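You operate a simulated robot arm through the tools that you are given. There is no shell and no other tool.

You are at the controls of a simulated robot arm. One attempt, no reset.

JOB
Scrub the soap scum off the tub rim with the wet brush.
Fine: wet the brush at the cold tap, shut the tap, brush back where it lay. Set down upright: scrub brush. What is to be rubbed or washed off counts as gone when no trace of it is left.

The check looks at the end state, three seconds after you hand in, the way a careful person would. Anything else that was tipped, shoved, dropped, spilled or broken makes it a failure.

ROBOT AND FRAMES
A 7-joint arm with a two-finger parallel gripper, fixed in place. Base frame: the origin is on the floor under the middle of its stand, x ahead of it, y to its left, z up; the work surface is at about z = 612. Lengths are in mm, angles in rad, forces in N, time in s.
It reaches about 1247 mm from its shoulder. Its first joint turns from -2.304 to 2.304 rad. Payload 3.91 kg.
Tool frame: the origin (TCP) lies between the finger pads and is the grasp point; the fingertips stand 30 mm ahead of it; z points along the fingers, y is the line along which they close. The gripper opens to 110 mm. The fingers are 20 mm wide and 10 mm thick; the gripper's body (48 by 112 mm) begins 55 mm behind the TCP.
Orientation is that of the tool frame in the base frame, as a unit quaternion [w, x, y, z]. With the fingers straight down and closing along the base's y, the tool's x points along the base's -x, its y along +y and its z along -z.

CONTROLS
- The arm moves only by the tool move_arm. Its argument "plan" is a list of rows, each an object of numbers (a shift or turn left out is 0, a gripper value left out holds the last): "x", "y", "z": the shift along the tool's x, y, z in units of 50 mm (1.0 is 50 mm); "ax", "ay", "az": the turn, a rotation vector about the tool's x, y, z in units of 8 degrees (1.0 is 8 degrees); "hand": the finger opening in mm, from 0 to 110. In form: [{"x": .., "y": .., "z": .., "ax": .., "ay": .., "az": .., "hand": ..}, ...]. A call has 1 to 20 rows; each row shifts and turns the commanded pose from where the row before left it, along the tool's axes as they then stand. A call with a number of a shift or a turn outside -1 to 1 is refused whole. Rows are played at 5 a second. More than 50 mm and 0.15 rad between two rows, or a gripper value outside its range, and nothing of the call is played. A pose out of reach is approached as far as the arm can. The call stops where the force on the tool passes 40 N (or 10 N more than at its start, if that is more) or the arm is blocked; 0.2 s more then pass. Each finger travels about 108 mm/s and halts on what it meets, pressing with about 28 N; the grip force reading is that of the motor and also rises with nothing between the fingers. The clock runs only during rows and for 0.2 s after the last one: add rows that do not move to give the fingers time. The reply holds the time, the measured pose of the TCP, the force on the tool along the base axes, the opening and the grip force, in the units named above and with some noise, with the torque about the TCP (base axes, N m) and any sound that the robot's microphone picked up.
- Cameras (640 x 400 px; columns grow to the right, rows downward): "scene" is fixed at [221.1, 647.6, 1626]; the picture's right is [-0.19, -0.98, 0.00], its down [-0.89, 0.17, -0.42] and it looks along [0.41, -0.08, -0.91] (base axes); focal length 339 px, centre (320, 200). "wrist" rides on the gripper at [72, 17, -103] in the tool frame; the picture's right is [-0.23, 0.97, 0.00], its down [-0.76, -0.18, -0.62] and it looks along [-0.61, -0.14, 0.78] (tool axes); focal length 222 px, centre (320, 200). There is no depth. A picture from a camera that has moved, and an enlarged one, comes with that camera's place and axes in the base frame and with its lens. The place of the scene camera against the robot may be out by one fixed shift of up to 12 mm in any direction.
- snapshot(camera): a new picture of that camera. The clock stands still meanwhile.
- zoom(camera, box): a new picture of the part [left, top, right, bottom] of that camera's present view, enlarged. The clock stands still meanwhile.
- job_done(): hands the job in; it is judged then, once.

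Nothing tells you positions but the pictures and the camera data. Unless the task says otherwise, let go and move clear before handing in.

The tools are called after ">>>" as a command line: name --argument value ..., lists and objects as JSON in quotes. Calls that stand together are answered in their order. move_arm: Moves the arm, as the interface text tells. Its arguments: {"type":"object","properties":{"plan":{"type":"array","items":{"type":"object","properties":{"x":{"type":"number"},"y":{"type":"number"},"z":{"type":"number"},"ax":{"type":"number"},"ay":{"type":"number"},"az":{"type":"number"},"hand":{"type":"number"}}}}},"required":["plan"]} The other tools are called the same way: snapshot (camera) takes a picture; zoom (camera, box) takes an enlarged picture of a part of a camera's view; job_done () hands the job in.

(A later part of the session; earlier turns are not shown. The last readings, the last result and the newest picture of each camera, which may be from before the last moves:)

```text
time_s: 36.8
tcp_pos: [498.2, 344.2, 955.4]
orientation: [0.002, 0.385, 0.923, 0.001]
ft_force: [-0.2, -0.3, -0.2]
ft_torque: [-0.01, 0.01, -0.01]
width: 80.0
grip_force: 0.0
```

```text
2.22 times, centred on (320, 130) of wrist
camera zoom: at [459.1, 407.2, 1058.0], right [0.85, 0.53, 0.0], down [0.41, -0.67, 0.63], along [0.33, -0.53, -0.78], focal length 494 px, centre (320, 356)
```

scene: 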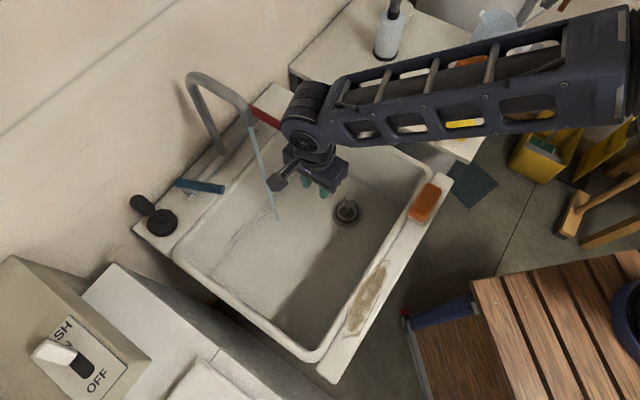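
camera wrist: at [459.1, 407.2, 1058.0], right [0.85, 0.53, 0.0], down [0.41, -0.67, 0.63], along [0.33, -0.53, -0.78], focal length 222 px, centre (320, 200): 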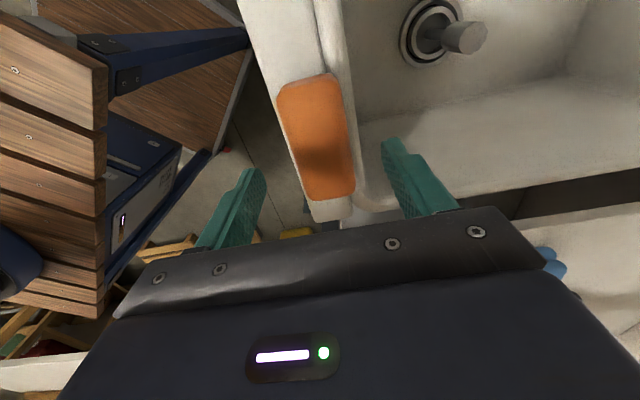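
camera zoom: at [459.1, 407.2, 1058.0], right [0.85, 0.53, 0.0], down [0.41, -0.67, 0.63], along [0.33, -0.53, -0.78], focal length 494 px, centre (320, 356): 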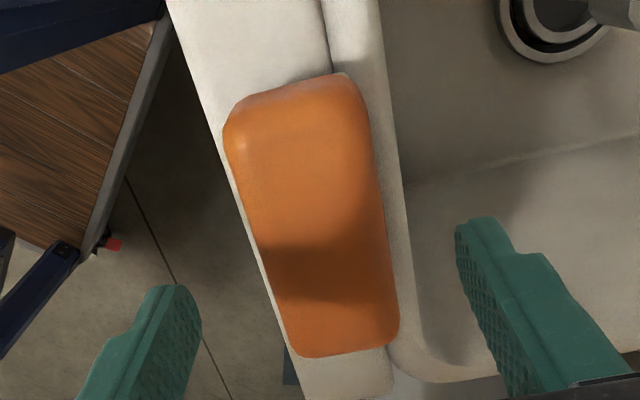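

The brush is still in place, centred between the fingers. I'll go down until the tips are about 6 mm above the rim, close fully, and lift only a little to test.

>>> move_arm --plan '[{"x": -0.07, "z": 0.5}, {"z": 0.4}, {"z": 0.2}, {"z": 0.1}, {}, {}]'

>>> snapshot --camera "wrist"

```text
time_s: 38.2
tcp_pos: [502.3, 340.3, 893.2]
orientation: [0.003, 0.384, 0.923, 0.0]
ft_force: [0.7, 0.7, 0.4]
ft_torque: [0.0, 0.0, -0.02]
width: 79.9
grip_force: 0.0
```

```text
taken
camera wrist: at [463.7, 402.3, 996.4], right [0.85, 0.53, 0.0], down [0.41, -0.67, 0.63], along [0.33, -0.53, -0.78], focal length 222 px, centre (320, 200)
```

wrist: 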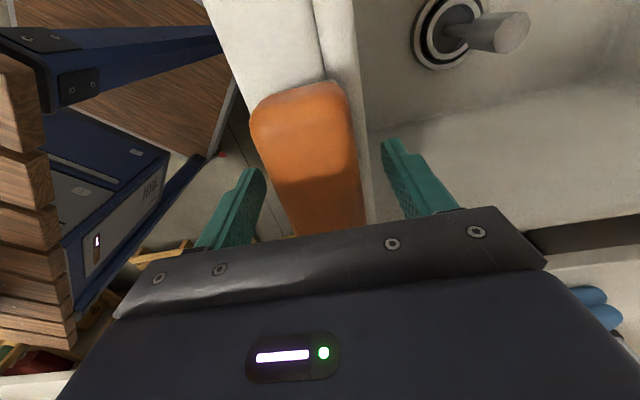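

The tips are about 3 mm above the rim, so I'll raise 2 mm, close, and lift gently in small steps.

>>> move_arm --plan '[{"z": -0.04}, {"hand": 0}, {"hand": 0}, {"hand": 0}, {"hand": 0}, {"hand": 0}]'

>>> move_arm --plan '[{"z": -0.05}, {"z": -0.1}, {"z": -0.1}, {"z": -0.15}, {}]'

>>> snapshot --camera "wrist"

>>> zoom --camera "scene" --box '[370, 140, 480, 250]'

```text
time_s: 39.6
tcp_pos: [502.5, 340.4, 895.4]
orientation: [0.002, 0.385, 0.923, 0.001]
ft_force: [-0.4, 0.6, 1.8]
ft_torque: [-0.04, 0.07, -0.01]
width: 44.3
grip_force: 27.7
```

```text
time_s: 40.8
tcp_pos: [502.7, 340.8, 913.6]
orientation: [0.002, 0.385, 0.923, 0.0]
ft_force: [-0.3, -0.1, -0.2]
ft_torque: [0.0, -0.03, 0.03]
width: 44.4
grip_force: 27.8
```

```text
taken
camera wrist: at [464.1, 402.2, 1017.4], right [0.85, 0.53, 0.0], down [0.41, -0.67, 0.63], along [0.33, -0.53, -0.78], focal length 222 px, centre (320, 200)
```

wrist: 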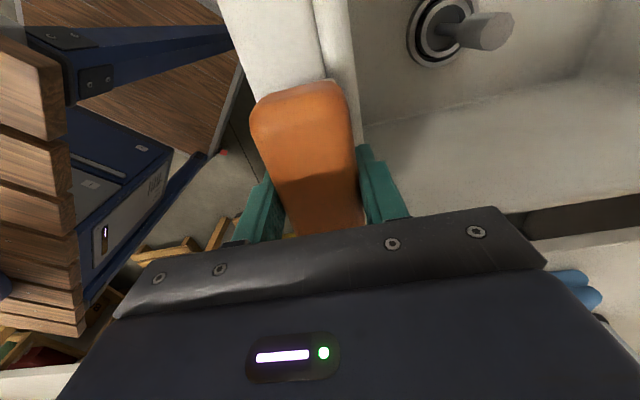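

```text
3.64 times, centred on (425, 195) of scene
camera zoom: at [221.1, 647.6, 1626.0], right [-0.19, -0.98, 0.0], down [-0.89, 0.17, -0.42], along [0.41, -0.08, -0.91], focal length 1233 px, centre (-62, 218)
```

zoom: 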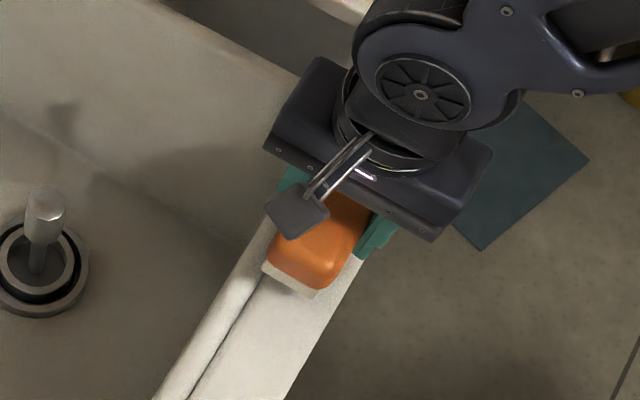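

The brush came up with the gripper this time, holding at 44.4 mm. For putting it back, the pick pose is TCP (502.5, 340.4, 895.4). I'll raise it and carry it over the tub.

>>> move_arm --plan '[{"z": -0.3}, {"z": -0.5}, {"z": -0.5}, {"z": -0.4}, {"x": 0.3, "y": 0.4}, {"x": 0.5, "y": 0.64}, {"x": 0.53, "y": 0.68}, {"x": 0.53, "y": 0.68}, {"x": 0.53, "y": 0.68}, {"x": 0.5, "y": 0.64}, {"x": 0.3, "y": 0.35}, {}]'

>>> snapshot --camera "wrist"

>>> snapshot --camera "scene"

```text
time_s: 43.4
tcp_pos: [532.4, 596.1, 1002.2]
orientation: [0.002, 0.384, 0.923, 0.0]
ft_force: [-0.1, -0.9, -1.5]
ft_torque: [0.0, -0.02, -0.03]
width: 44.6
grip_force: 28.1
```

```text
taken
camera wrist: at [493.8, 657.3, 1105.0], right [0.85, 0.53, 0.0], down [0.41, -0.67, 0.63], along [0.33, -0.53, -0.78], focal length 222 px, centre (320, 200)
```

wrist: 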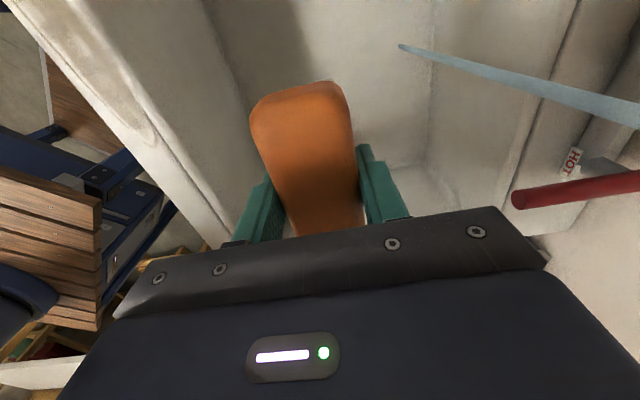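

```text
taken
```

scene: 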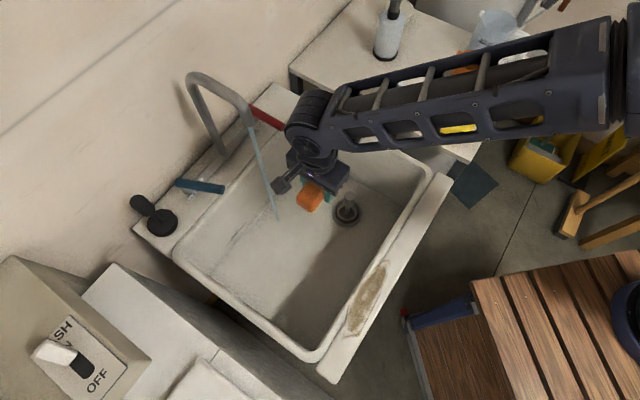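

The brush is firmly held in front of the stream. I'll raise it slightly and tilt the hand forward about 96° so the bristles face the tap and the water can run into them.

>>> move_arm --plan '[{"z": -0.8}, {"ax": -0.7}, {"ax": -1.0}, {"ax": -1.0}, {"ax": -1.0}, {"ax": -1.0}, {"ax": -1.0}, {}]'

>>> snapshot --camera "wrist"

>>> snapshot --camera "scene"

```text
time_s: 45.2
tcp_pos: [535.3, 595.0, 1040.5]
orientation: [0.151, 0.354, 0.85, 0.359]
ft_force: [0.4, -0.2, -0.3]
ft_torque: [-0.02, 0.0, -0.02]
width: 44.6
grip_force: 27.9
```

```text
taken
camera wrist: at [440.2, 602.3, 1124.4], right [0.64, 0.32, 0.7], down [0.13, -0.94, 0.31], along [0.76, -0.11, -0.64], focal length 222 px, centre (320, 200)
```

wrist: 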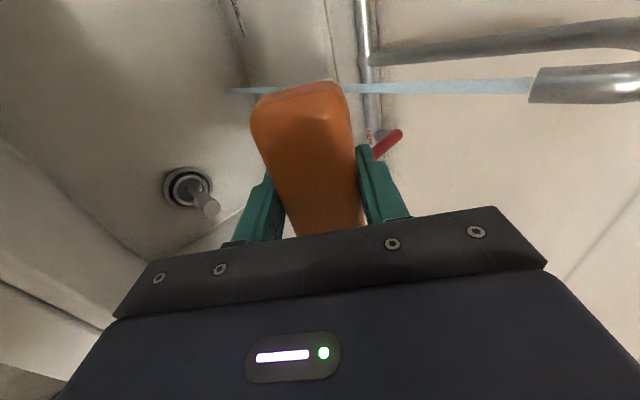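

```text
taken
```

scene: 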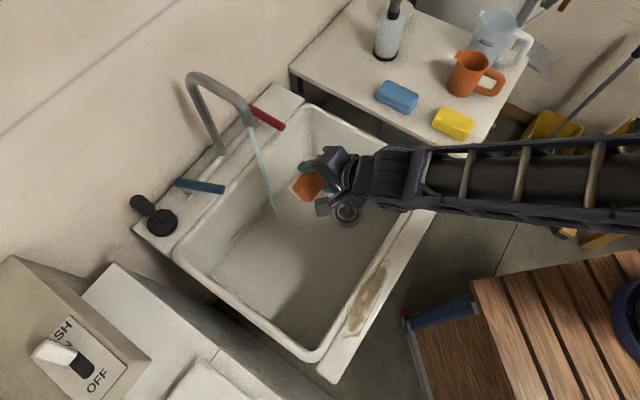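

The tilt works and the brush is steady, with the stream visible just beyond it. I'll continue the tilt to about 96°.

>>> move_arm --plan '[{"ax": -0.9}, {"ax": -0.9}, {"ax": -0.9}, {"ax": -0.9}, {"ax": -0.9}, {"ax": -0.9}, {"ax": -0.9}, {}]'

>>> snapshot --camera "wrist"

>>> snapshot --camera "scene"

```text
time_s: 47.0
tcp_pos: [533.1, 596.7, 1040.7]
orientation: [0.287, 0.255, 0.617, 0.687]
ft_force: [-0.8, 0.3, -0.9]
ft_torque: [0.02, -0.03, -0.05]
width: 44.2
grip_force: 28.1
```

```text
taken
camera wrist: at [409.3, 573.2, 1045.7], right [0.08, -0.23, 0.97], down [0.11, -0.96, -0.24], along [0.99, 0.13, -0.05], focal length 222 px, centre (320, 200)
```

wrist: 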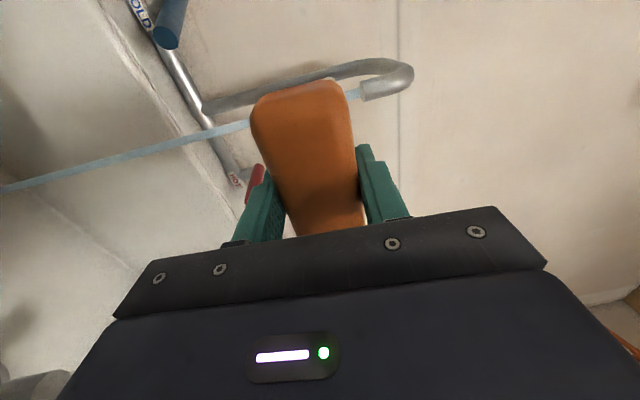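

```text
taken
```

scene: 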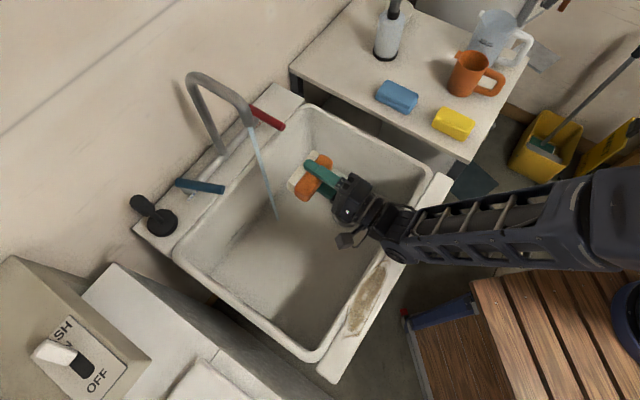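

The brush is now level, with its bristles facing the tap and slightly up. The stream falls at about (637, 704), 150 mm ahead of the hand. I'll advance until the bristle block is in the stream, below the spout.

>>> move_arm --plan '[{"z": 0.6, "y": -0.27}, {"z": 0.6, "y": -0.27}, {"z": 0.6, "y": -0.27}, {"z": 0.6, "y": -0.25}, {}]'

>>> snapshot --camera "wrist"

>>> zoom --camera "scene" --box '[180, 80, 340, 240]'

```text
time_s: 48.2
tcp_pos: [624.5, 685.3, 1000.5]
orientation: [0.288, 0.256, 0.617, 0.686]
ft_force: [-0.1, -0.5, -1.0]
ft_torque: [0.02, 0.01, 0.02]
width: 44.3
grip_force: 28.3
```

```text
taken
camera wrist: at [500.8, 662.5, 1006.0], right [0.08, -0.23, 0.97], down [0.11, -0.96, -0.24], along [0.99, 0.13, -0.06], focal length 222 px, centre (320, 200)
```

wrist: 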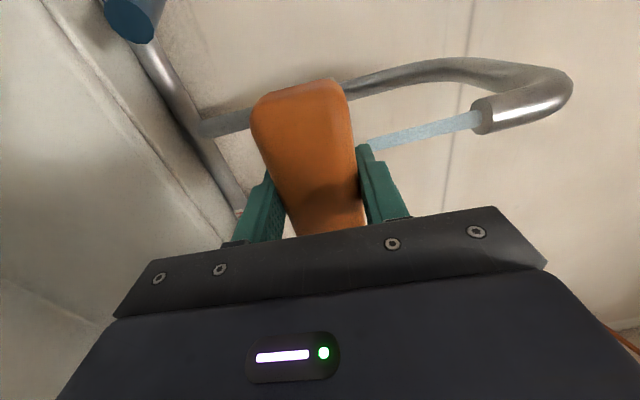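

```text
2.50 times, centred on (260, 160) of scene
camera zoom: at [221.1, 647.6, 1626.0], right [-0.19, -0.98, 0.0], down [-0.89, 0.17, -0.42], along [0.41, -0.08, -0.91], focal length 847 px, centre (470, 300)
```

zoom: 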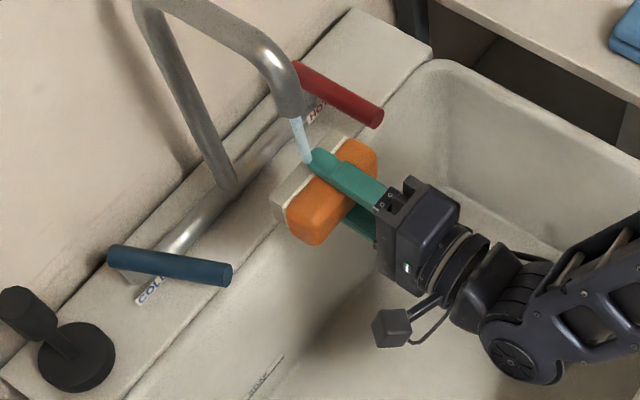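

The stream now strikes the brush right at the bristle block by the upper finger. I'll sweep the brush lengthwise through it with short dwells so the whole bristle block gets wet.

>>> move_arm --plan '[{"z": -0.1}, {"x": -0.25}, {"x": -0.25}, {}, {}, {"x": -0.2}, {}, {}, {"x": 0.25}, {"x": 0.25}, {"x": 0.25}, {"x": 0.25}, {}, {}, {"x": 0.2}, {"x": 0.2}, {}, {}, {"x": -0.25}, {}]'

>>> snapshot --camera "wrist"

>>> zoom --camera "scene" --box '[180, 80, 340, 240]'

```text
time_s: 52.4
tcp_pos: [601.7, 699.6, 999.8]
orientation: [0.286, 0.256, 0.618, 0.686]
ft_force: [-0.1, -0.3, -1.5]
ft_torque: [0.01, 0.0, 0.0]
width: 44.4
grip_force: 28.0
```

```text
taken
camera wrist: at [477.9, 675.6, 1005.2], right [0.08, -0.23, 0.97], down [0.11, -0.96, -0.24], along [0.99, 0.13, -0.06], focal length 222 px, centre (320, 200)
```

wrist: 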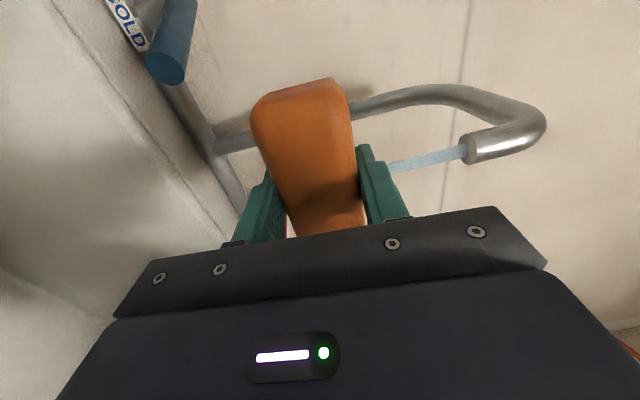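

```text
2.50 times, centred on (260, 160) of scene
camera zoom: at [221.1, 647.6, 1626.0], right [-0.19, -0.98, 0.0], down [-0.89, 0.17, -0.42], along [0.41, -0.08, -0.91], focal length 847 px, centre (470, 300)
```

zoom: 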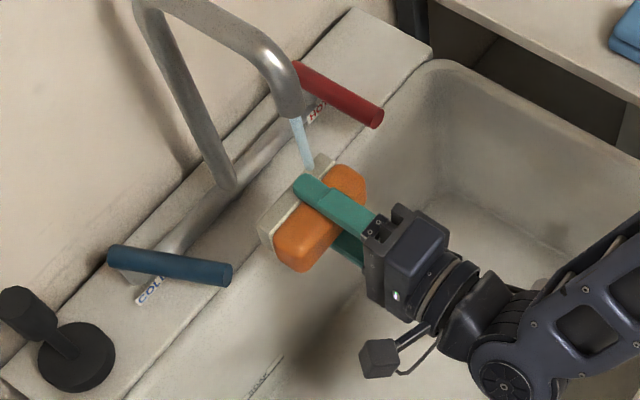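

>>> zoom --camera "scene" --box '[235, 120, 285, 170]'

```text
8.00 times, centred on (260, 145) of scene
camera zoom: at [221.1, 647.6, 1626.0], right [-0.19, -0.98, 0.0], down [-0.89, 0.17, -0.42], along [0.41, -0.08, -0.91], focal length 2712 px, centre (800, 640)
```

zoom: 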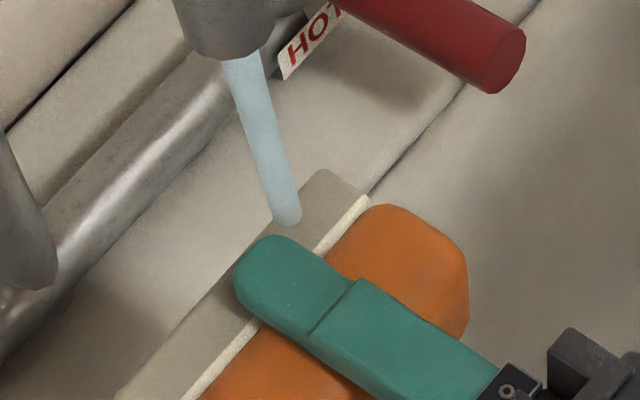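

The bristle block has visibly darkened in the stream, so it's taking on water. I'll do one more slow pass, then back out.

>>> move_arm --plan '[{"x": -0.25}, {"x": -0.25}, {}, {"x": -0.25}, {"x": -0.25}, {"x": -0.2}, {}, {}, {}, {"x": 0.25}, {"x": 0.25}, {"x": 0.25}, {"x": 0.25}, {"x": 0.25}, {}, {}, {"x": -0.2}, {"x": -0.3}, {}]'

>>> zoom --camera "scene" --box '[225, 110, 305, 190]'

>>> snapshot --camera "scene"

```text
time_s: 56.4
tcp_pos: [622.2, 681.3, 1000.8]
orientation: [0.287, 0.256, 0.617, 0.686]
ft_force: [-0.9, -1.0, -0.6]
ft_torque: [0.03, -0.03, 0.04]
width: 44.7
grip_force: 28.1
```

```text
5.00 times, centred on (265, 150) of scene
camera zoom: at [221.1, 647.6, 1626.0], right [-0.19, -0.98, 0.0], down [-0.89, 0.17, -0.42], along [0.41, -0.08, -0.91], focal length 1695 px, centre (595, 450)
```

zoom: 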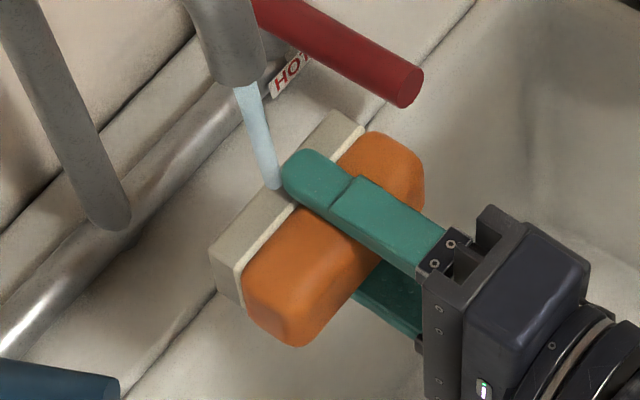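

```text
taken
```

scene: 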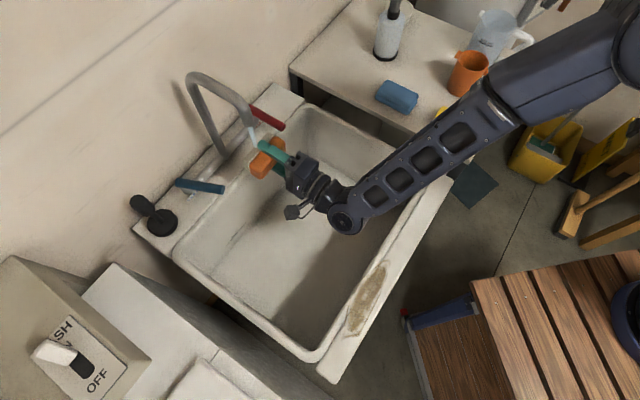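

The bristles are clearly wet now (darkened all along). I'll back out of the stream, level the brush with bristles down again, and then move to the stain.

>>> move_arm --plan '[{"z": -0.6, "y": 0.2}, {"z": -0.7, "y": 0.25}, {"z": -0.7, "y": 0.25}, {"z": -0.6, "y": 0.2}, {"ax": 0.9}, {"ax": 1.0}, {"ax": 1.0}, {"ax": 1.0}, {"ax": 1.0}, {"ax": 1.0}, {"ax": 1.0}, {"ax": 1.0}, {"ax": 1.0}, {"ax": 1.0}, {"ax": 1.0}, {"ax": 1.0}, {}]'

>>> snapshot --camera "wrist"

>>> snapshot --camera "scene"

```text
time_s: 60.0
tcp_pos: [524.1, 587.3, 1030.3]
orientation: [0.004, 0.385, 0.923, 0.007]
ft_force: [0.5, 0.1, -0.8]
ft_torque: [0.03, -0.05, 0.03]
width: 44.2
grip_force: 28.2
```

```text
taken
camera wrist: at [484.9, 648.0, 1134.3], right [0.85, 0.53, 0.02], down [0.4, -0.67, 0.62], along [0.34, -0.52, -0.78], focal length 222 px, centre (320, 200)
```

wrist: 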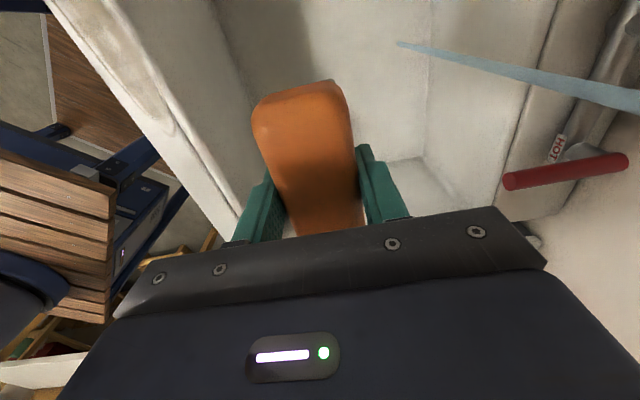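

```text
taken
```

scene: 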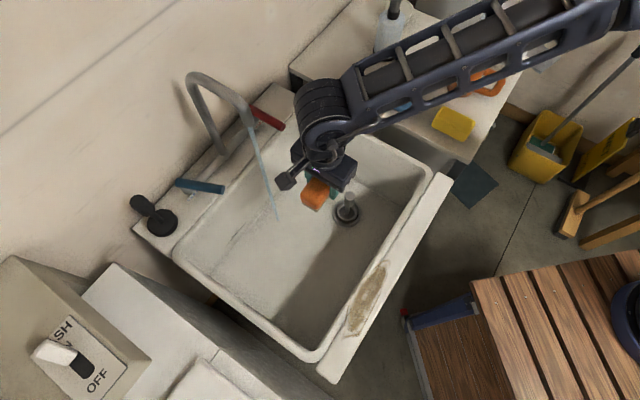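

The brush is level again, with a tilt of just under 1° that I'll correct. I'll move it over the near end of the stain and look at the stain up close.

>>> move_arm --plan '[{"ax": 0.1}, {"y": -0.77, "x": 0.1}, {"y": -0.77, "x": 0.1}, {"y": -0.77, "x": 0.1}, {"y": -0.77, "x": 0.0}, {"y": -0.77, "x": 0.0}, {"z": 0.7}, {"z": 0.5}, {}]'

>>> snapshot --camera "wrist"

>>> snapshot --camera "scene"

```text
time_s: 62.0
tcp_pos: [377.3, 463.3, 971.6]
orientation: [0.002, 0.384, 0.923, 0.0]
ft_force: [-0.6, -1.1, -1.1]
ft_torque: [-0.02, -0.01, -0.04]
width: 44.5
grip_force: 28.5
```

```text
taken
camera wrist: at [338.3, 525.6, 1074.8], right [0.85, 0.53, 0.0], down [0.41, -0.67, 0.63], along [0.33, -0.53, -0.78], focal length 222 px, centre (320, 200)
```

wrist: 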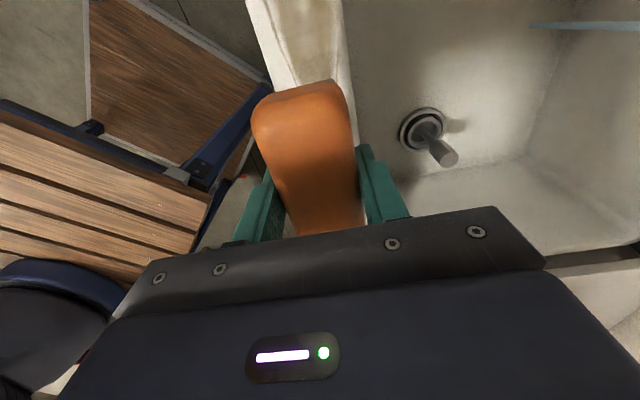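

```text
taken
```

scene: 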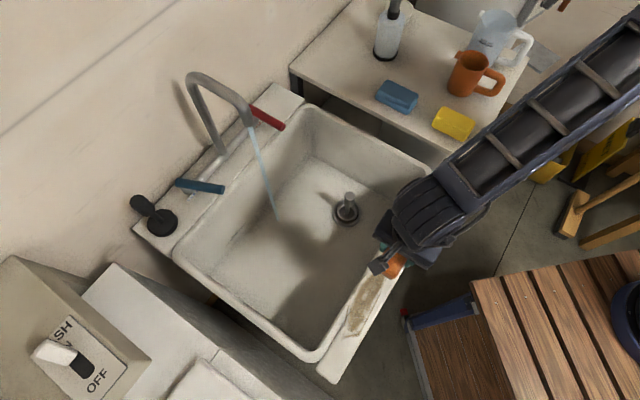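

>>> zoom --camera "scene" --box '[320, 240, 430, 350]'

>>> zoom --camera "wrist" --box '[230, 0, 370, 120]'

```text
3.64 times, centred on (375, 295) of scene
camera zoom: at [221.1, 647.6, 1626.0], right [-0.19, -0.98, 0.0], down [-0.89, 0.17, -0.42], along [0.41, -0.08, -0.91], focal length 1233 px, centre (120, -146)
```

zoom: 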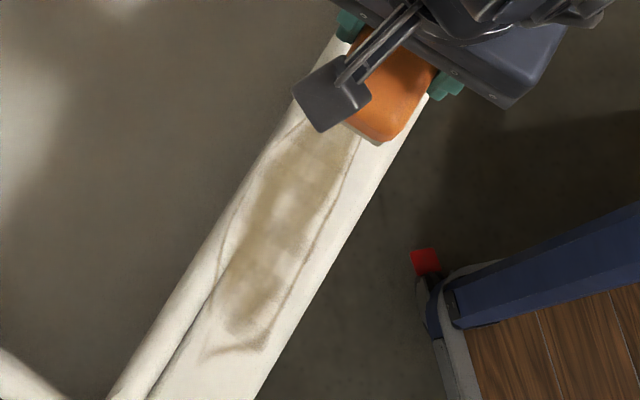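

```text
3.33 times, centred on (300, 60) of wrist
camera zoom: at [338.3, 525.6, 1074.8], right [0.85, 0.53, 0.0], down [0.41, -0.67, 0.63], along [0.33, -0.53, -0.78], focal length 740 px, centre (387, 667)
```

zoom: 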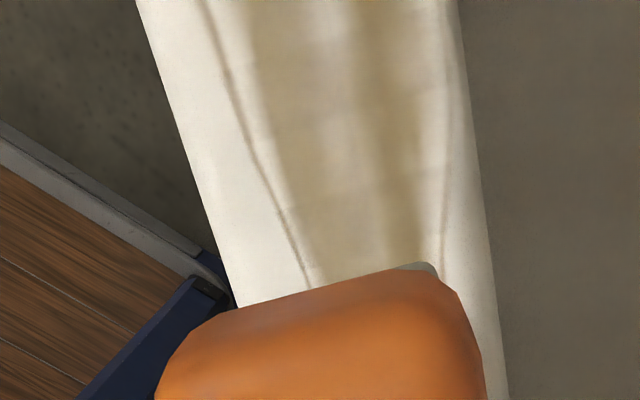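

The stain runs along the rim from r≈50 to 250 mm on my along-rim axis and spans n≈575–623 across it, about the brush's width. I'll centre the brush on it and lower gently until the bristles touch.

>>> move_arm --plan '[{"y": 0.09}, {"z": 0.7}, {"z": 0.6}, {"z": 0.04}, {"z": 0.04}, {"z": 0.03}, {"z": 0.03}, {"z": 0.03}]'

```text
time_s: 63.8
tcp_pos: [381.2, 464.9, 897.7]
orientation: [0.002, 0.384, 0.923, 0.001]
ft_force: [2.8, -0.3, 14.8]
ft_torque: [0.39, 0.57, -0.06]
width: 44.5
grip_force: 27.9
```

The bristles are touching with about 15 N, mostly on the end toward the camera, so pressing should settle the brush flat. I'll start stroking along the stain gently and check the result.

>>> move_arm --plan '[{"z": 0.02}, {"x": 0.2}, {"x": 0.3}, {"x": 0.3}, {"x": 0.3}, {"x": 0.3}, {}]'

>>> snapshot --camera "wrist"

>>> zoom --camera "scene" --box '[320, 240, 430, 350]'

```text
time_s: 65.4
tcp_pos: [331.1, 512.8, 896.0]
orientation: [0.003, 0.384, 0.923, 0.0]
ft_force: [1.3, -3.0, 15.1]
ft_torque: [-0.28, -0.11, 0.0]
width: 44.4
grip_force: 27.9
```

```text
taken
camera wrist: at [292.6, 575.2, 999.0], right [0.85, 0.53, 0.0], down [0.41, -0.67, 0.63], along [0.33, -0.53, -0.78], focal length 222 px, centre (320, 200)
```

wrist: 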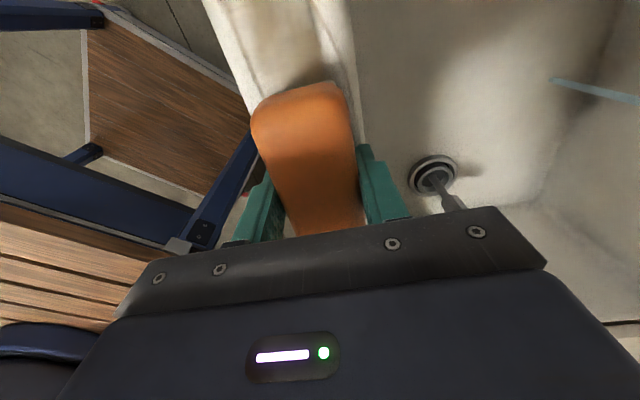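

```text
3.64 times, centred on (375, 295) of scene
camera zoom: at [221.1, 647.6, 1626.0], right [-0.19, -0.98, 0.0], down [-0.89, 0.17, -0.42], along [0.41, -0.08, -0.91], focal length 1233 px, centre (120, -146)
```

zoom: 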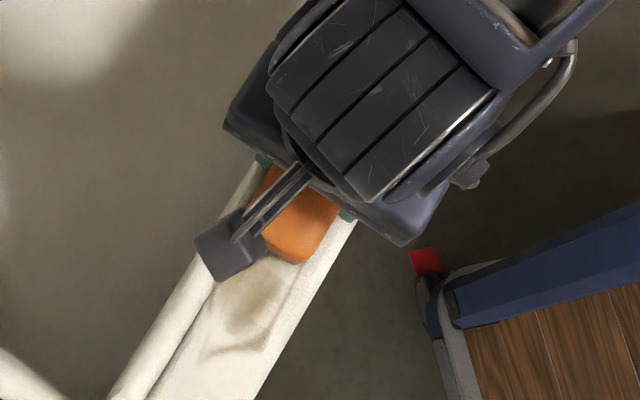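

The brush glides with about 15 N and has settled flat. I'll continue to the far end of the stain, then see what has come off.

>>> move_arm --plan '[{"x": 0.3}, {"x": 0.3}, {"x": 0.3}, {"x": 0.3}, {"x": 0.3}, {"x": 0.3}, {"x": 0.3}, {"x": 0.2}, {}]'

>>> zoom --camera "scene" --box '[320, 240, 430, 350]'

>>> snapshot --camera "scene"

```text
time_s: 67.4
tcp_pos: [250.0, 595.4, 896.7]
orientation: [0.002, 0.384, 0.923, 0.002]
ft_force: [-0.9, 1.0, 10.7]
ft_torque: [-0.31, -0.05, -0.02]
width: 44.7
grip_force: 28.1
```

```text
3.64 times, centred on (375, 295) of scene
camera zoom: at [221.1, 647.6, 1626.0], right [-0.19, -0.98, 0.0], down [-0.89, 0.17, -0.42], along [0.41, -0.08, -0.91], focal length 1233 px, centre (120, -146)
```

zoom: 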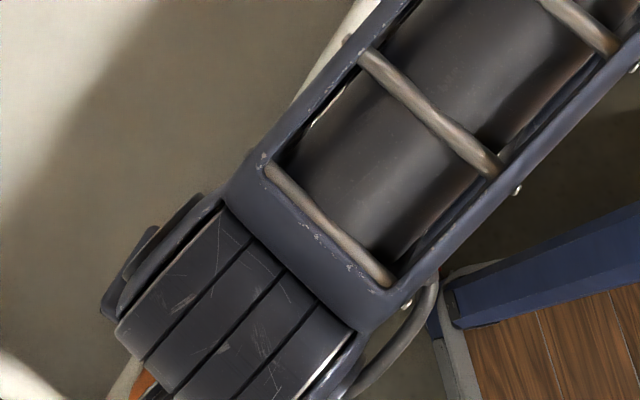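

```text
taken
```

scene: 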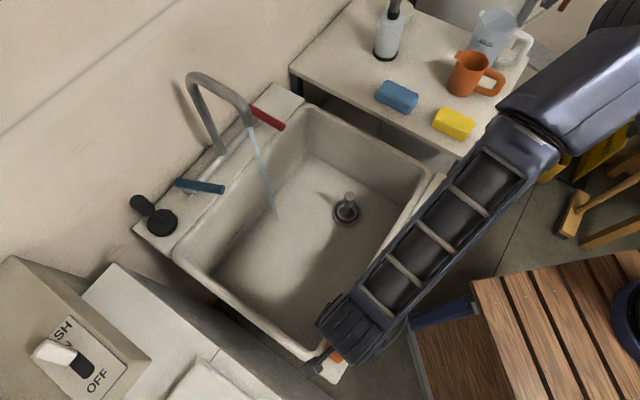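

The arm hides the stain here, so I'll stroke back toward the start slightly shifted toward the tub lip, then lift and look.

>>> move_arm --plan '[{"y": 0.12, "z": 0.01}, {"x": -0.3}, {"x": -0.3}, {"x": -0.3}, {"x": -0.3}, {"x": -0.3}, {"x": -0.3}, {"x": -0.3}, {"x": -0.3}, {"x": -0.3}, {"x": -0.3}, {"x": -0.3}, {"x": -0.3}, {"x": -0.3}, {}]'

>>> zoom --camera "scene" --box '[320, 240, 430, 350]'

>>> snapshot --camera "wrist"

```text
time_s: 70.6
tcp_pos: [393.3, 462.6, 894.9]
orientation: [0.002, 0.385, 0.923, 0.0]
ft_force: [-0.4, -0.4, 3.6]
ft_torque: [-0.17, -0.04, 0.03]
width: 44.4
grip_force: 28.1
```

```text
3.64 times, centred on (375, 295) of scene
camera zoom: at [221.1, 647.6, 1626.0], right [-0.19, -0.98, 0.0], down [-0.89, 0.17, -0.42], along [0.41, -0.08, -0.91], focal length 1233 px, centre (120, -146)
```

zoom: 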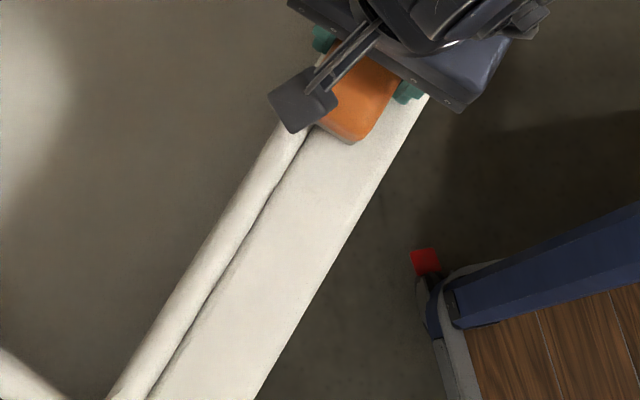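

```text
taken
camera wrist: at [354.3, 523.9, 997.4], right [0.85, 0.53, 0.0], down [0.41, -0.67, 0.63], along [0.33, -0.53, -0.78], focal length 222 px, centre (320, 200)
```

wrist: 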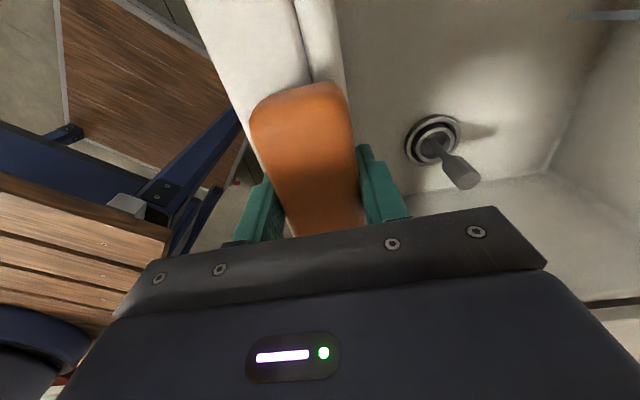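

The stain appears to be wiped away. I'll lift the brush aside and inspect the whole stretch closely for any leftover trace.

>>> move_arm --plan '[{"z": -0.3}, {"z": -0.7}, {"x": -0.8}, {"x": -0.8}, {"x": -0.8}, {}]'

>>> zoom --camera "scene" --box '[330, 245, 400, 345]'

>>> zoom --camera "scene" --box '[365, 230, 415, 280]'

>>> zoom --camera "scene" --box '[325, 290, 375, 350]'

>>> snapshot --camera "wrist"

```text
time_s: 72.0
tcp_pos: [473.9, 374.9, 945.3]
orientation: [0.002, 0.384, 0.923, 0.0]
ft_force: [0.5, 0.1, -0.8]
ft_torque: [-0.03, -0.04, -0.01]
width: 44.4
grip_force: 27.9
```

```text
4.00 times, centred on (365, 295) of scene
camera zoom: at [221.1, 647.6, 1626.0], right [-0.19, -0.98, 0.0], down [-0.89, 0.17, -0.42], along [0.41, -0.08, -0.91], focal length 1356 px, centre (140, -180)
```

zoom: 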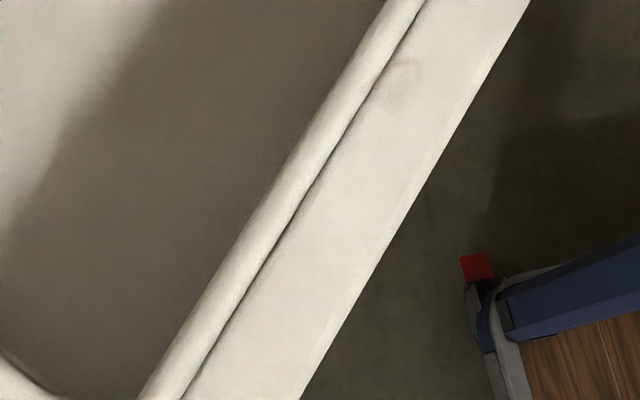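

```text
8.00 times, centred on (390, 255) of scene
camera zoom: at [221.1, 647.6, 1626.0], right [-0.19, -0.98, 0.0], down [-0.89, 0.17, -0.42], along [0.41, -0.08, -0.91], focal length 2712 px, centre (-240, -240)
```

zoom: 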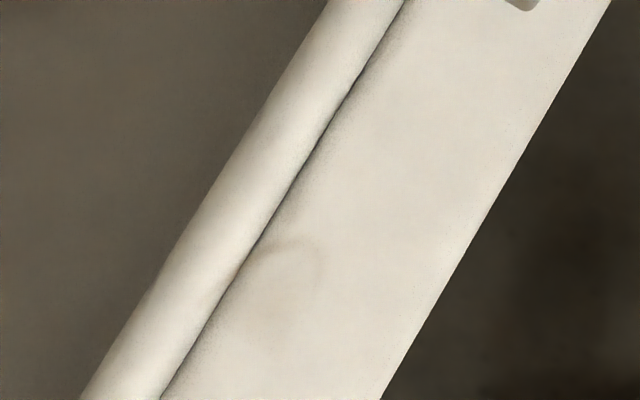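

```text
6.67 times, centred on (350, 320) of scene
camera zoom: at [221.1, 647.6, 1626.0], right [-0.19, -0.98, 0.0], down [-0.89, 0.17, -0.42], along [0.41, -0.08, -0.91], focal length 2260 px, centre (120, -600)
```

zoom: 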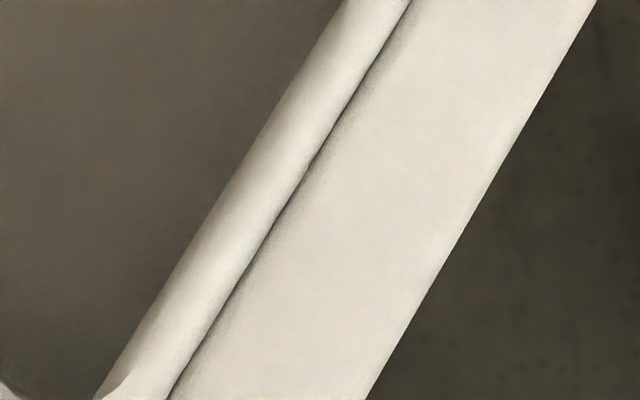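

```text
taken
camera wrist: at [435.3, 436.7, 1048.7], right [0.85, 0.53, 0.0], down [0.41, -0.67, 0.63], along [0.33, -0.53, -0.78], focal length 222 px, centre (320, 200)
```

wrist: 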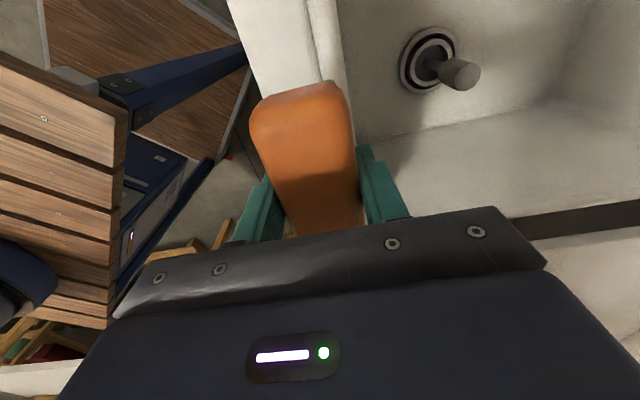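

Nearly everything is gone, but a faint trace remains at the near end, around (377, 466). I'll go back and scrub that end with several strokes, then make another pass over the whole length.

>>> move_arm --plan '[{"x": 0.7, "y": -0.06}, {"x": 0.7}, {"x": 0.6}, {"z": 0.5}, {"z": 0.36}, {"z": 0.06}, {"z": 0.04}, {"z": 0.03}, {"z": 0.02}]'

```text
time_s: 74.0
tcp_pos: [405.0, 444.6, 894.8]
orientation: [0.002, 0.384, 0.923, 0.001]
ft_force: [-0.2, 0.1, -0.3]
ft_torque: [-0.02, -0.01, 0.01]
width: 44.5
grip_force: 27.9
```

>>> move_arm --plan '[{"z": 0.02}, {"z": 0.02}, {"z": 0.02}]'

```text
time_s: 74.8
tcp_pos: [405.1, 445.5, 892.0]
orientation: [0.002, 0.383, 0.924, 0.001]
ft_force: [-0.8, 3.0, 22.2]
ft_torque: [-0.1, 0.1, 0.0]
width: 44.6
grip_force: 27.6
```

Contact is at 22 N. I'll ease off very slightly and make short back-and-forth strokes over the faint trace at varied cross positions.

>>> move_arm --plan '[{"x": 0.3, "z": -0.01}, {"x": 0.3}, {"x": 0.3}, {"x": 0.3}, {"x": 0.3, "y": -0.05}, {"x": -0.3, "y": -0.05}, {"x": -0.3}, {"x": -0.3}, {"x": -0.3}, {"x": -0.3, "y": -0.05}, {"x": 0.3, "y": -0.05}, {"x": 0.3}, {"x": 0.3}, {"x": 0.3}, {"x": 0.3, "y": 0.05}, {"x": -0.3, "y": 0.05}, {"x": -0.3}, {"x": -0.3}, {"x": -0.3}, {"x": -0.3}]'

>>> snapshot --camera "wrist"

```text
time_s: 79.0
tcp_pos: [399.3, 442.6, 892.5]
orientation: [0.003, 0.385, 0.923, 0.001]
ft_force: [-0.3, 0.2, 5.1]
ft_torque: [-0.23, -0.02, -0.08]
width: 44.9
grip_force: 27.9
```

```text
taken
camera wrist: at [361.3, 503.5, 995.3], right [0.85, 0.53, 0.0], down [0.41, -0.67, 0.63], along [0.33, -0.53, -0.78], focal length 222 px, centre (320, 200)
```

wrist: 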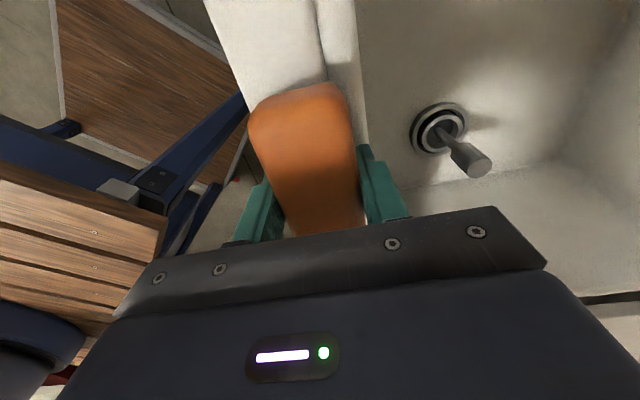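

I'll make one more full pass out and back with light pressure to catch any faint residue along the whole length.

>>> move_arm --plan '[{"z": 0.015}, {"x": 0.3}, {"x": 0.3}, {"x": 0.3}, {"x": 0.3}, {"x": 0.3}, {"x": 0.3}, {"x": 0.3}, {"x": 0.3}, {"x": 0.3}, {"x": 0.3}, {"x": 0.3}, {"x": 0.3}, {"x": 0.3}, {"x": 0.3}, {}]'

>>> move_arm --plan '[{"y": 0.16}, {"x": -0.3}, {"x": -0.3}, {"x": -0.3}, {"x": -0.3}, {"x": -0.3}, {"x": -0.3}, {"x": -0.3}, {"x": -0.3}, {"x": -0.3}, {"x": -0.3}, {"x": -0.3}, {"x": -0.3}, {"x": -0.3}, {"x": -0.3}, {"x": -0.2}, {}]'

```text
time_s: 82.4
tcp_pos: [252.8, 589.6, 891.9]
orientation: [0.002, 0.385, 0.923, 0.0]
ft_force: [-0.8, 0.2, -1.2]
ft_torque: [0.0, 0.02, 0.0]
width: 44.7
grip_force: 27.7
```

```text
time_s: 86.0
tcp_pos: [413.4, 441.3, 892.7]
orientation: [0.002, 0.385, 0.923, -0.001]
ft_force: [-0.4, 0.8, -0.4]
ft_torque: [0.01, 0.0, 0.0]
width: 44.6
grip_force: 27.6
```

>>> move_arm --plan '[{"z": -0.3}, {"z": -0.7}, {"x": -0.8}, {"x": -0.8}, {}]'

>>> zoom --camera "scene" --box '[330, 245, 400, 345]'

>>> zoom --camera "scene" --box '[365, 230, 415, 280]'

>>> zoom --camera "scene" --box '[340, 270, 390, 320]'

>>> zoom --camera "scene" --box '[325, 310, 375, 360]'

>>> zoom --camera "wrist" --box '[230, 60, 400, 240]'

```text
time_s: 87.2
tcp_pos: [467.1, 385.1, 942.7]
orientation: [0.003, 0.384, 0.923, 0.0]
ft_force: [-0.9, -0.4, -0.7]
ft_torque: [-0.01, 0.01, 0.0]
width: 44.6
grip_force: 28.1
```

```text
4.00 times, centred on (365, 295) of scene
camera zoom: at [221.1, 647.6, 1626.0], right [-0.19, -0.98, 0.0], down [-0.89, 0.17, -0.42], along [0.41, -0.08, -0.91], focal length 1356 px, centre (140, -180)
```

zoom: 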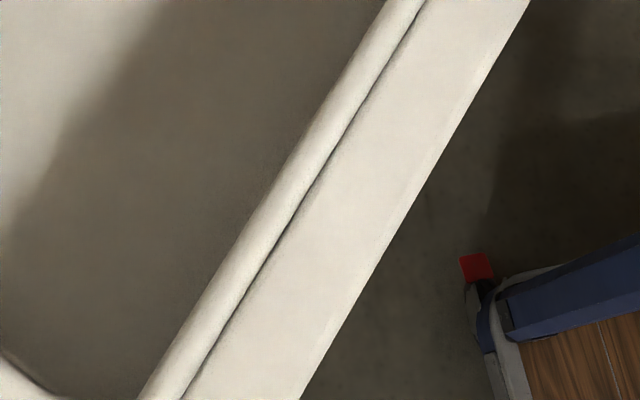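

```text
8.00 times, centred on (390, 255) of scene
camera zoom: at [221.1, 647.6, 1626.0], right [-0.19, -0.98, 0.0], down [-0.89, 0.17, -0.42], along [0.41, -0.08, -0.91], focal length 2712 px, centre (-240, -240)
```

zoom: 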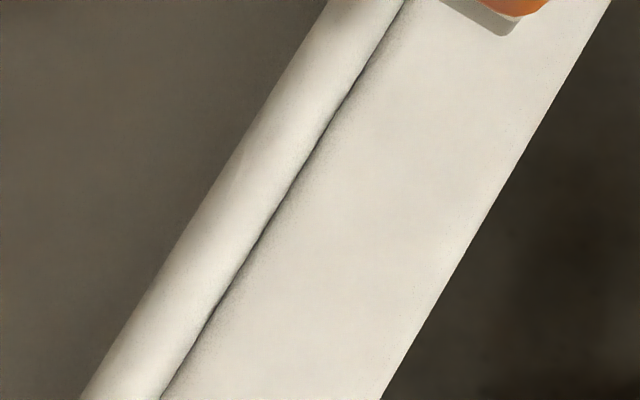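

```text
8.00 times, centred on (365, 295) of scene
camera zoom: at [221.1, 647.6, 1626.0], right [-0.19, -0.98, 0.0], down [-0.89, 0.17, -0.42], along [0.41, -0.08, -0.91], focal length 2712 px, centre (-40, -560)
```

zoom: 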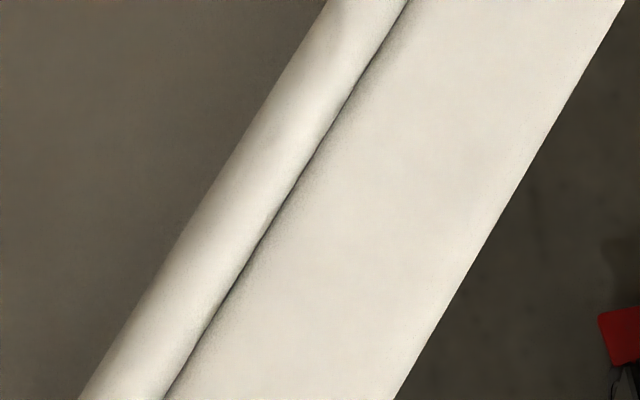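

```text
8.00 times, centred on (350, 335) of scene
camera zoom: at [221.1, 647.6, 1626.0], right [-0.19, -0.98, 0.0], down [-0.89, 0.17, -0.42], along [0.41, -0.08, -0.91], focal length 2712 px, centre (80, -880)
```

zoom: 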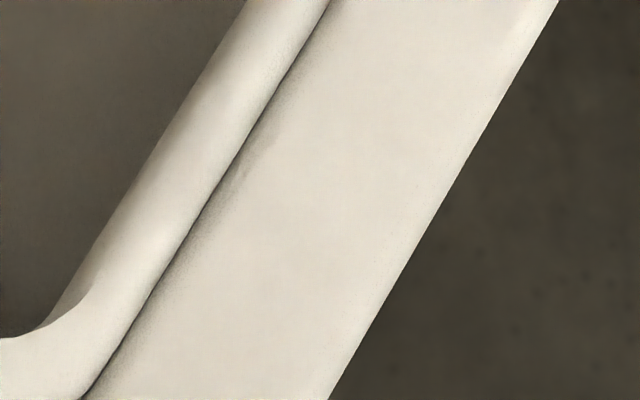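

```text
2.22 times, centred on (315, 150) of wrist
camera zoom: at [429.0, 446.1, 1046.3], right [0.85, 0.53, 0.0], down [0.41, -0.66, 0.63], along [0.33, -0.53, -0.78], focal length 494 px, centre (331, 311)
```

zoom: 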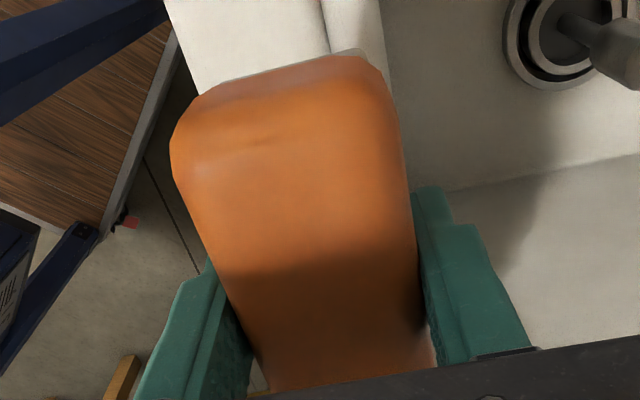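

The near end is now clean. There may be a faint smudge by the groove at the far end, around scene pixel (343, 330), so I'll zoom in harder to be sure.

>>> zoom --camera "scene" --box '[330, 318, 360, 342]'

>>> zoom --camera "scene" --box '[340, 300, 370, 324]'

>>> zoom --camera "scene" --box '[320, 335, 350, 359]'

>>> zoom --camera "scene" --box '[372, 250, 402, 274]'

```text
16.00 times, centred on (345, 330) of scene
camera zoom: at [221.1, 647.6, 1626.0], right [-0.19, -0.98, 0.0], down [-0.89, 0.17, -0.42], along [0.41, -0.08, -0.91], focal length 5423 px, centre (-80, -1880)
```

zoom: 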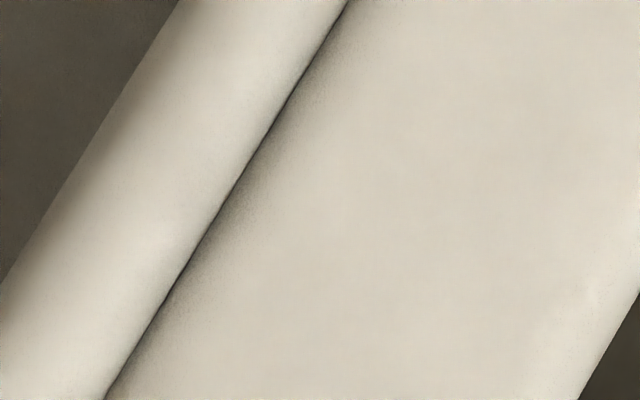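

```text
16.00 times, centred on (355, 312) of scene
camera zoom: at [221.1, 647.6, 1626.0], right [-0.19, -0.98, 0.0], down [-0.89, 0.17, -0.42], along [0.41, -0.08, -0.91], focal length 5423 px, centre (-240, -1592)
```

zoom: 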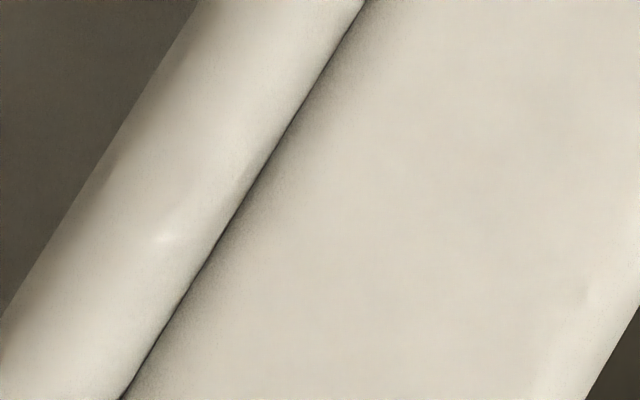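

```text
16.00 times, centred on (335, 347) of scene
camera zoom: at [221.1, 647.6, 1626.0], right [-0.19, -0.98, 0.0], down [-0.89, 0.17, -0.42], along [0.41, -0.08, -0.91], focal length 5423 px, centre (80, -2152)
```

zoom: 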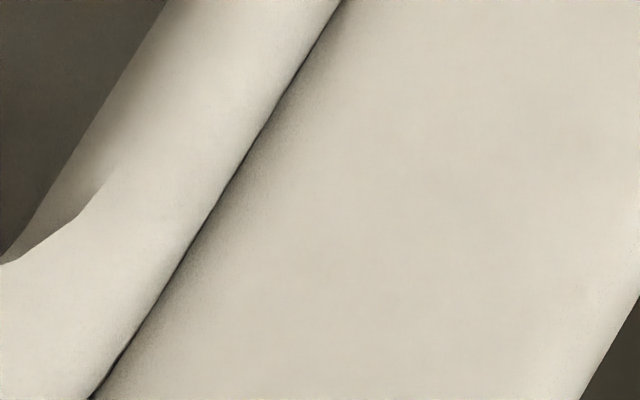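

```text
16.00 times, centred on (387, 262) of scene
camera zoom: at [221.1, 647.6, 1626.0], right [-0.19, -0.98, 0.0], down [-0.89, 0.17, -0.42], along [0.41, -0.08, -0.91], focal length 5423 px, centre (-752, -792)
```

zoom: 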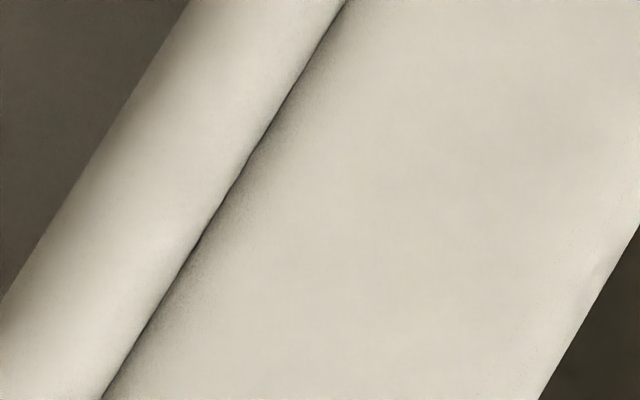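

At 16× the surface looks uniformly clean. To be safe I'll make a few more firm strokes over the far end, where the last pass lost pressure, and inspect it there with the wrist camera.

>>> move_arm --plan '[{"x": 0.7, "y": -0.09}, {"x": 0.7}, {"x": 0.7}, {"x": 0.7}, {"x": 0.7}, {"x": 0.7}, {"x": 0.7}, {}]'

>>> zoom --camera "wrist" --box '[200, 0, 380, 110]'

```text
time_s: 89.0
tcp_pos: [293.1, 555.0, 941.3]
orientation: [0.003, 0.384, 0.923, 0.0]
ft_force: [-0.2, 1.0, -1.7]
ft_torque: [0.04, 0.02, -0.03]
width: 44.6
grip_force: 28.0
```

```text
3.56 times, centred on (290, 55) of wrist
camera zoom: at [254.7, 617.0, 1045.1], right [0.85, 0.53, 0.0], down [0.41, -0.67, 0.63], along [0.33, -0.53, -0.78], focal length 790 px, centre (427, 716)
```

zoom: 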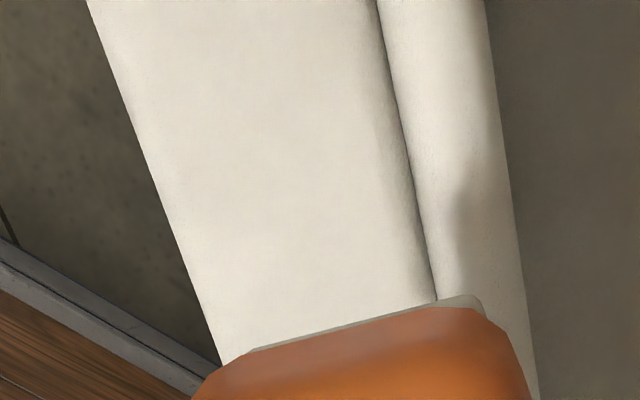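

>>> move_arm --plan '[{"z": 0.5}, {"z": 0.38}, {"z": 0.04}, {"z": 0.04}, {"z": 0.02}, {"z": 0.02}]'

```text
time_s: 90.4
tcp_pos: [294.6, 554.9, 890.7]
orientation: [0.003, 0.384, 0.923, 0.0]
ft_force: [-0.6, -1.1, -1.8]
ft_torque: [0.0, 0.02, -0.01]
width: 44.3
grip_force: 28.0
```

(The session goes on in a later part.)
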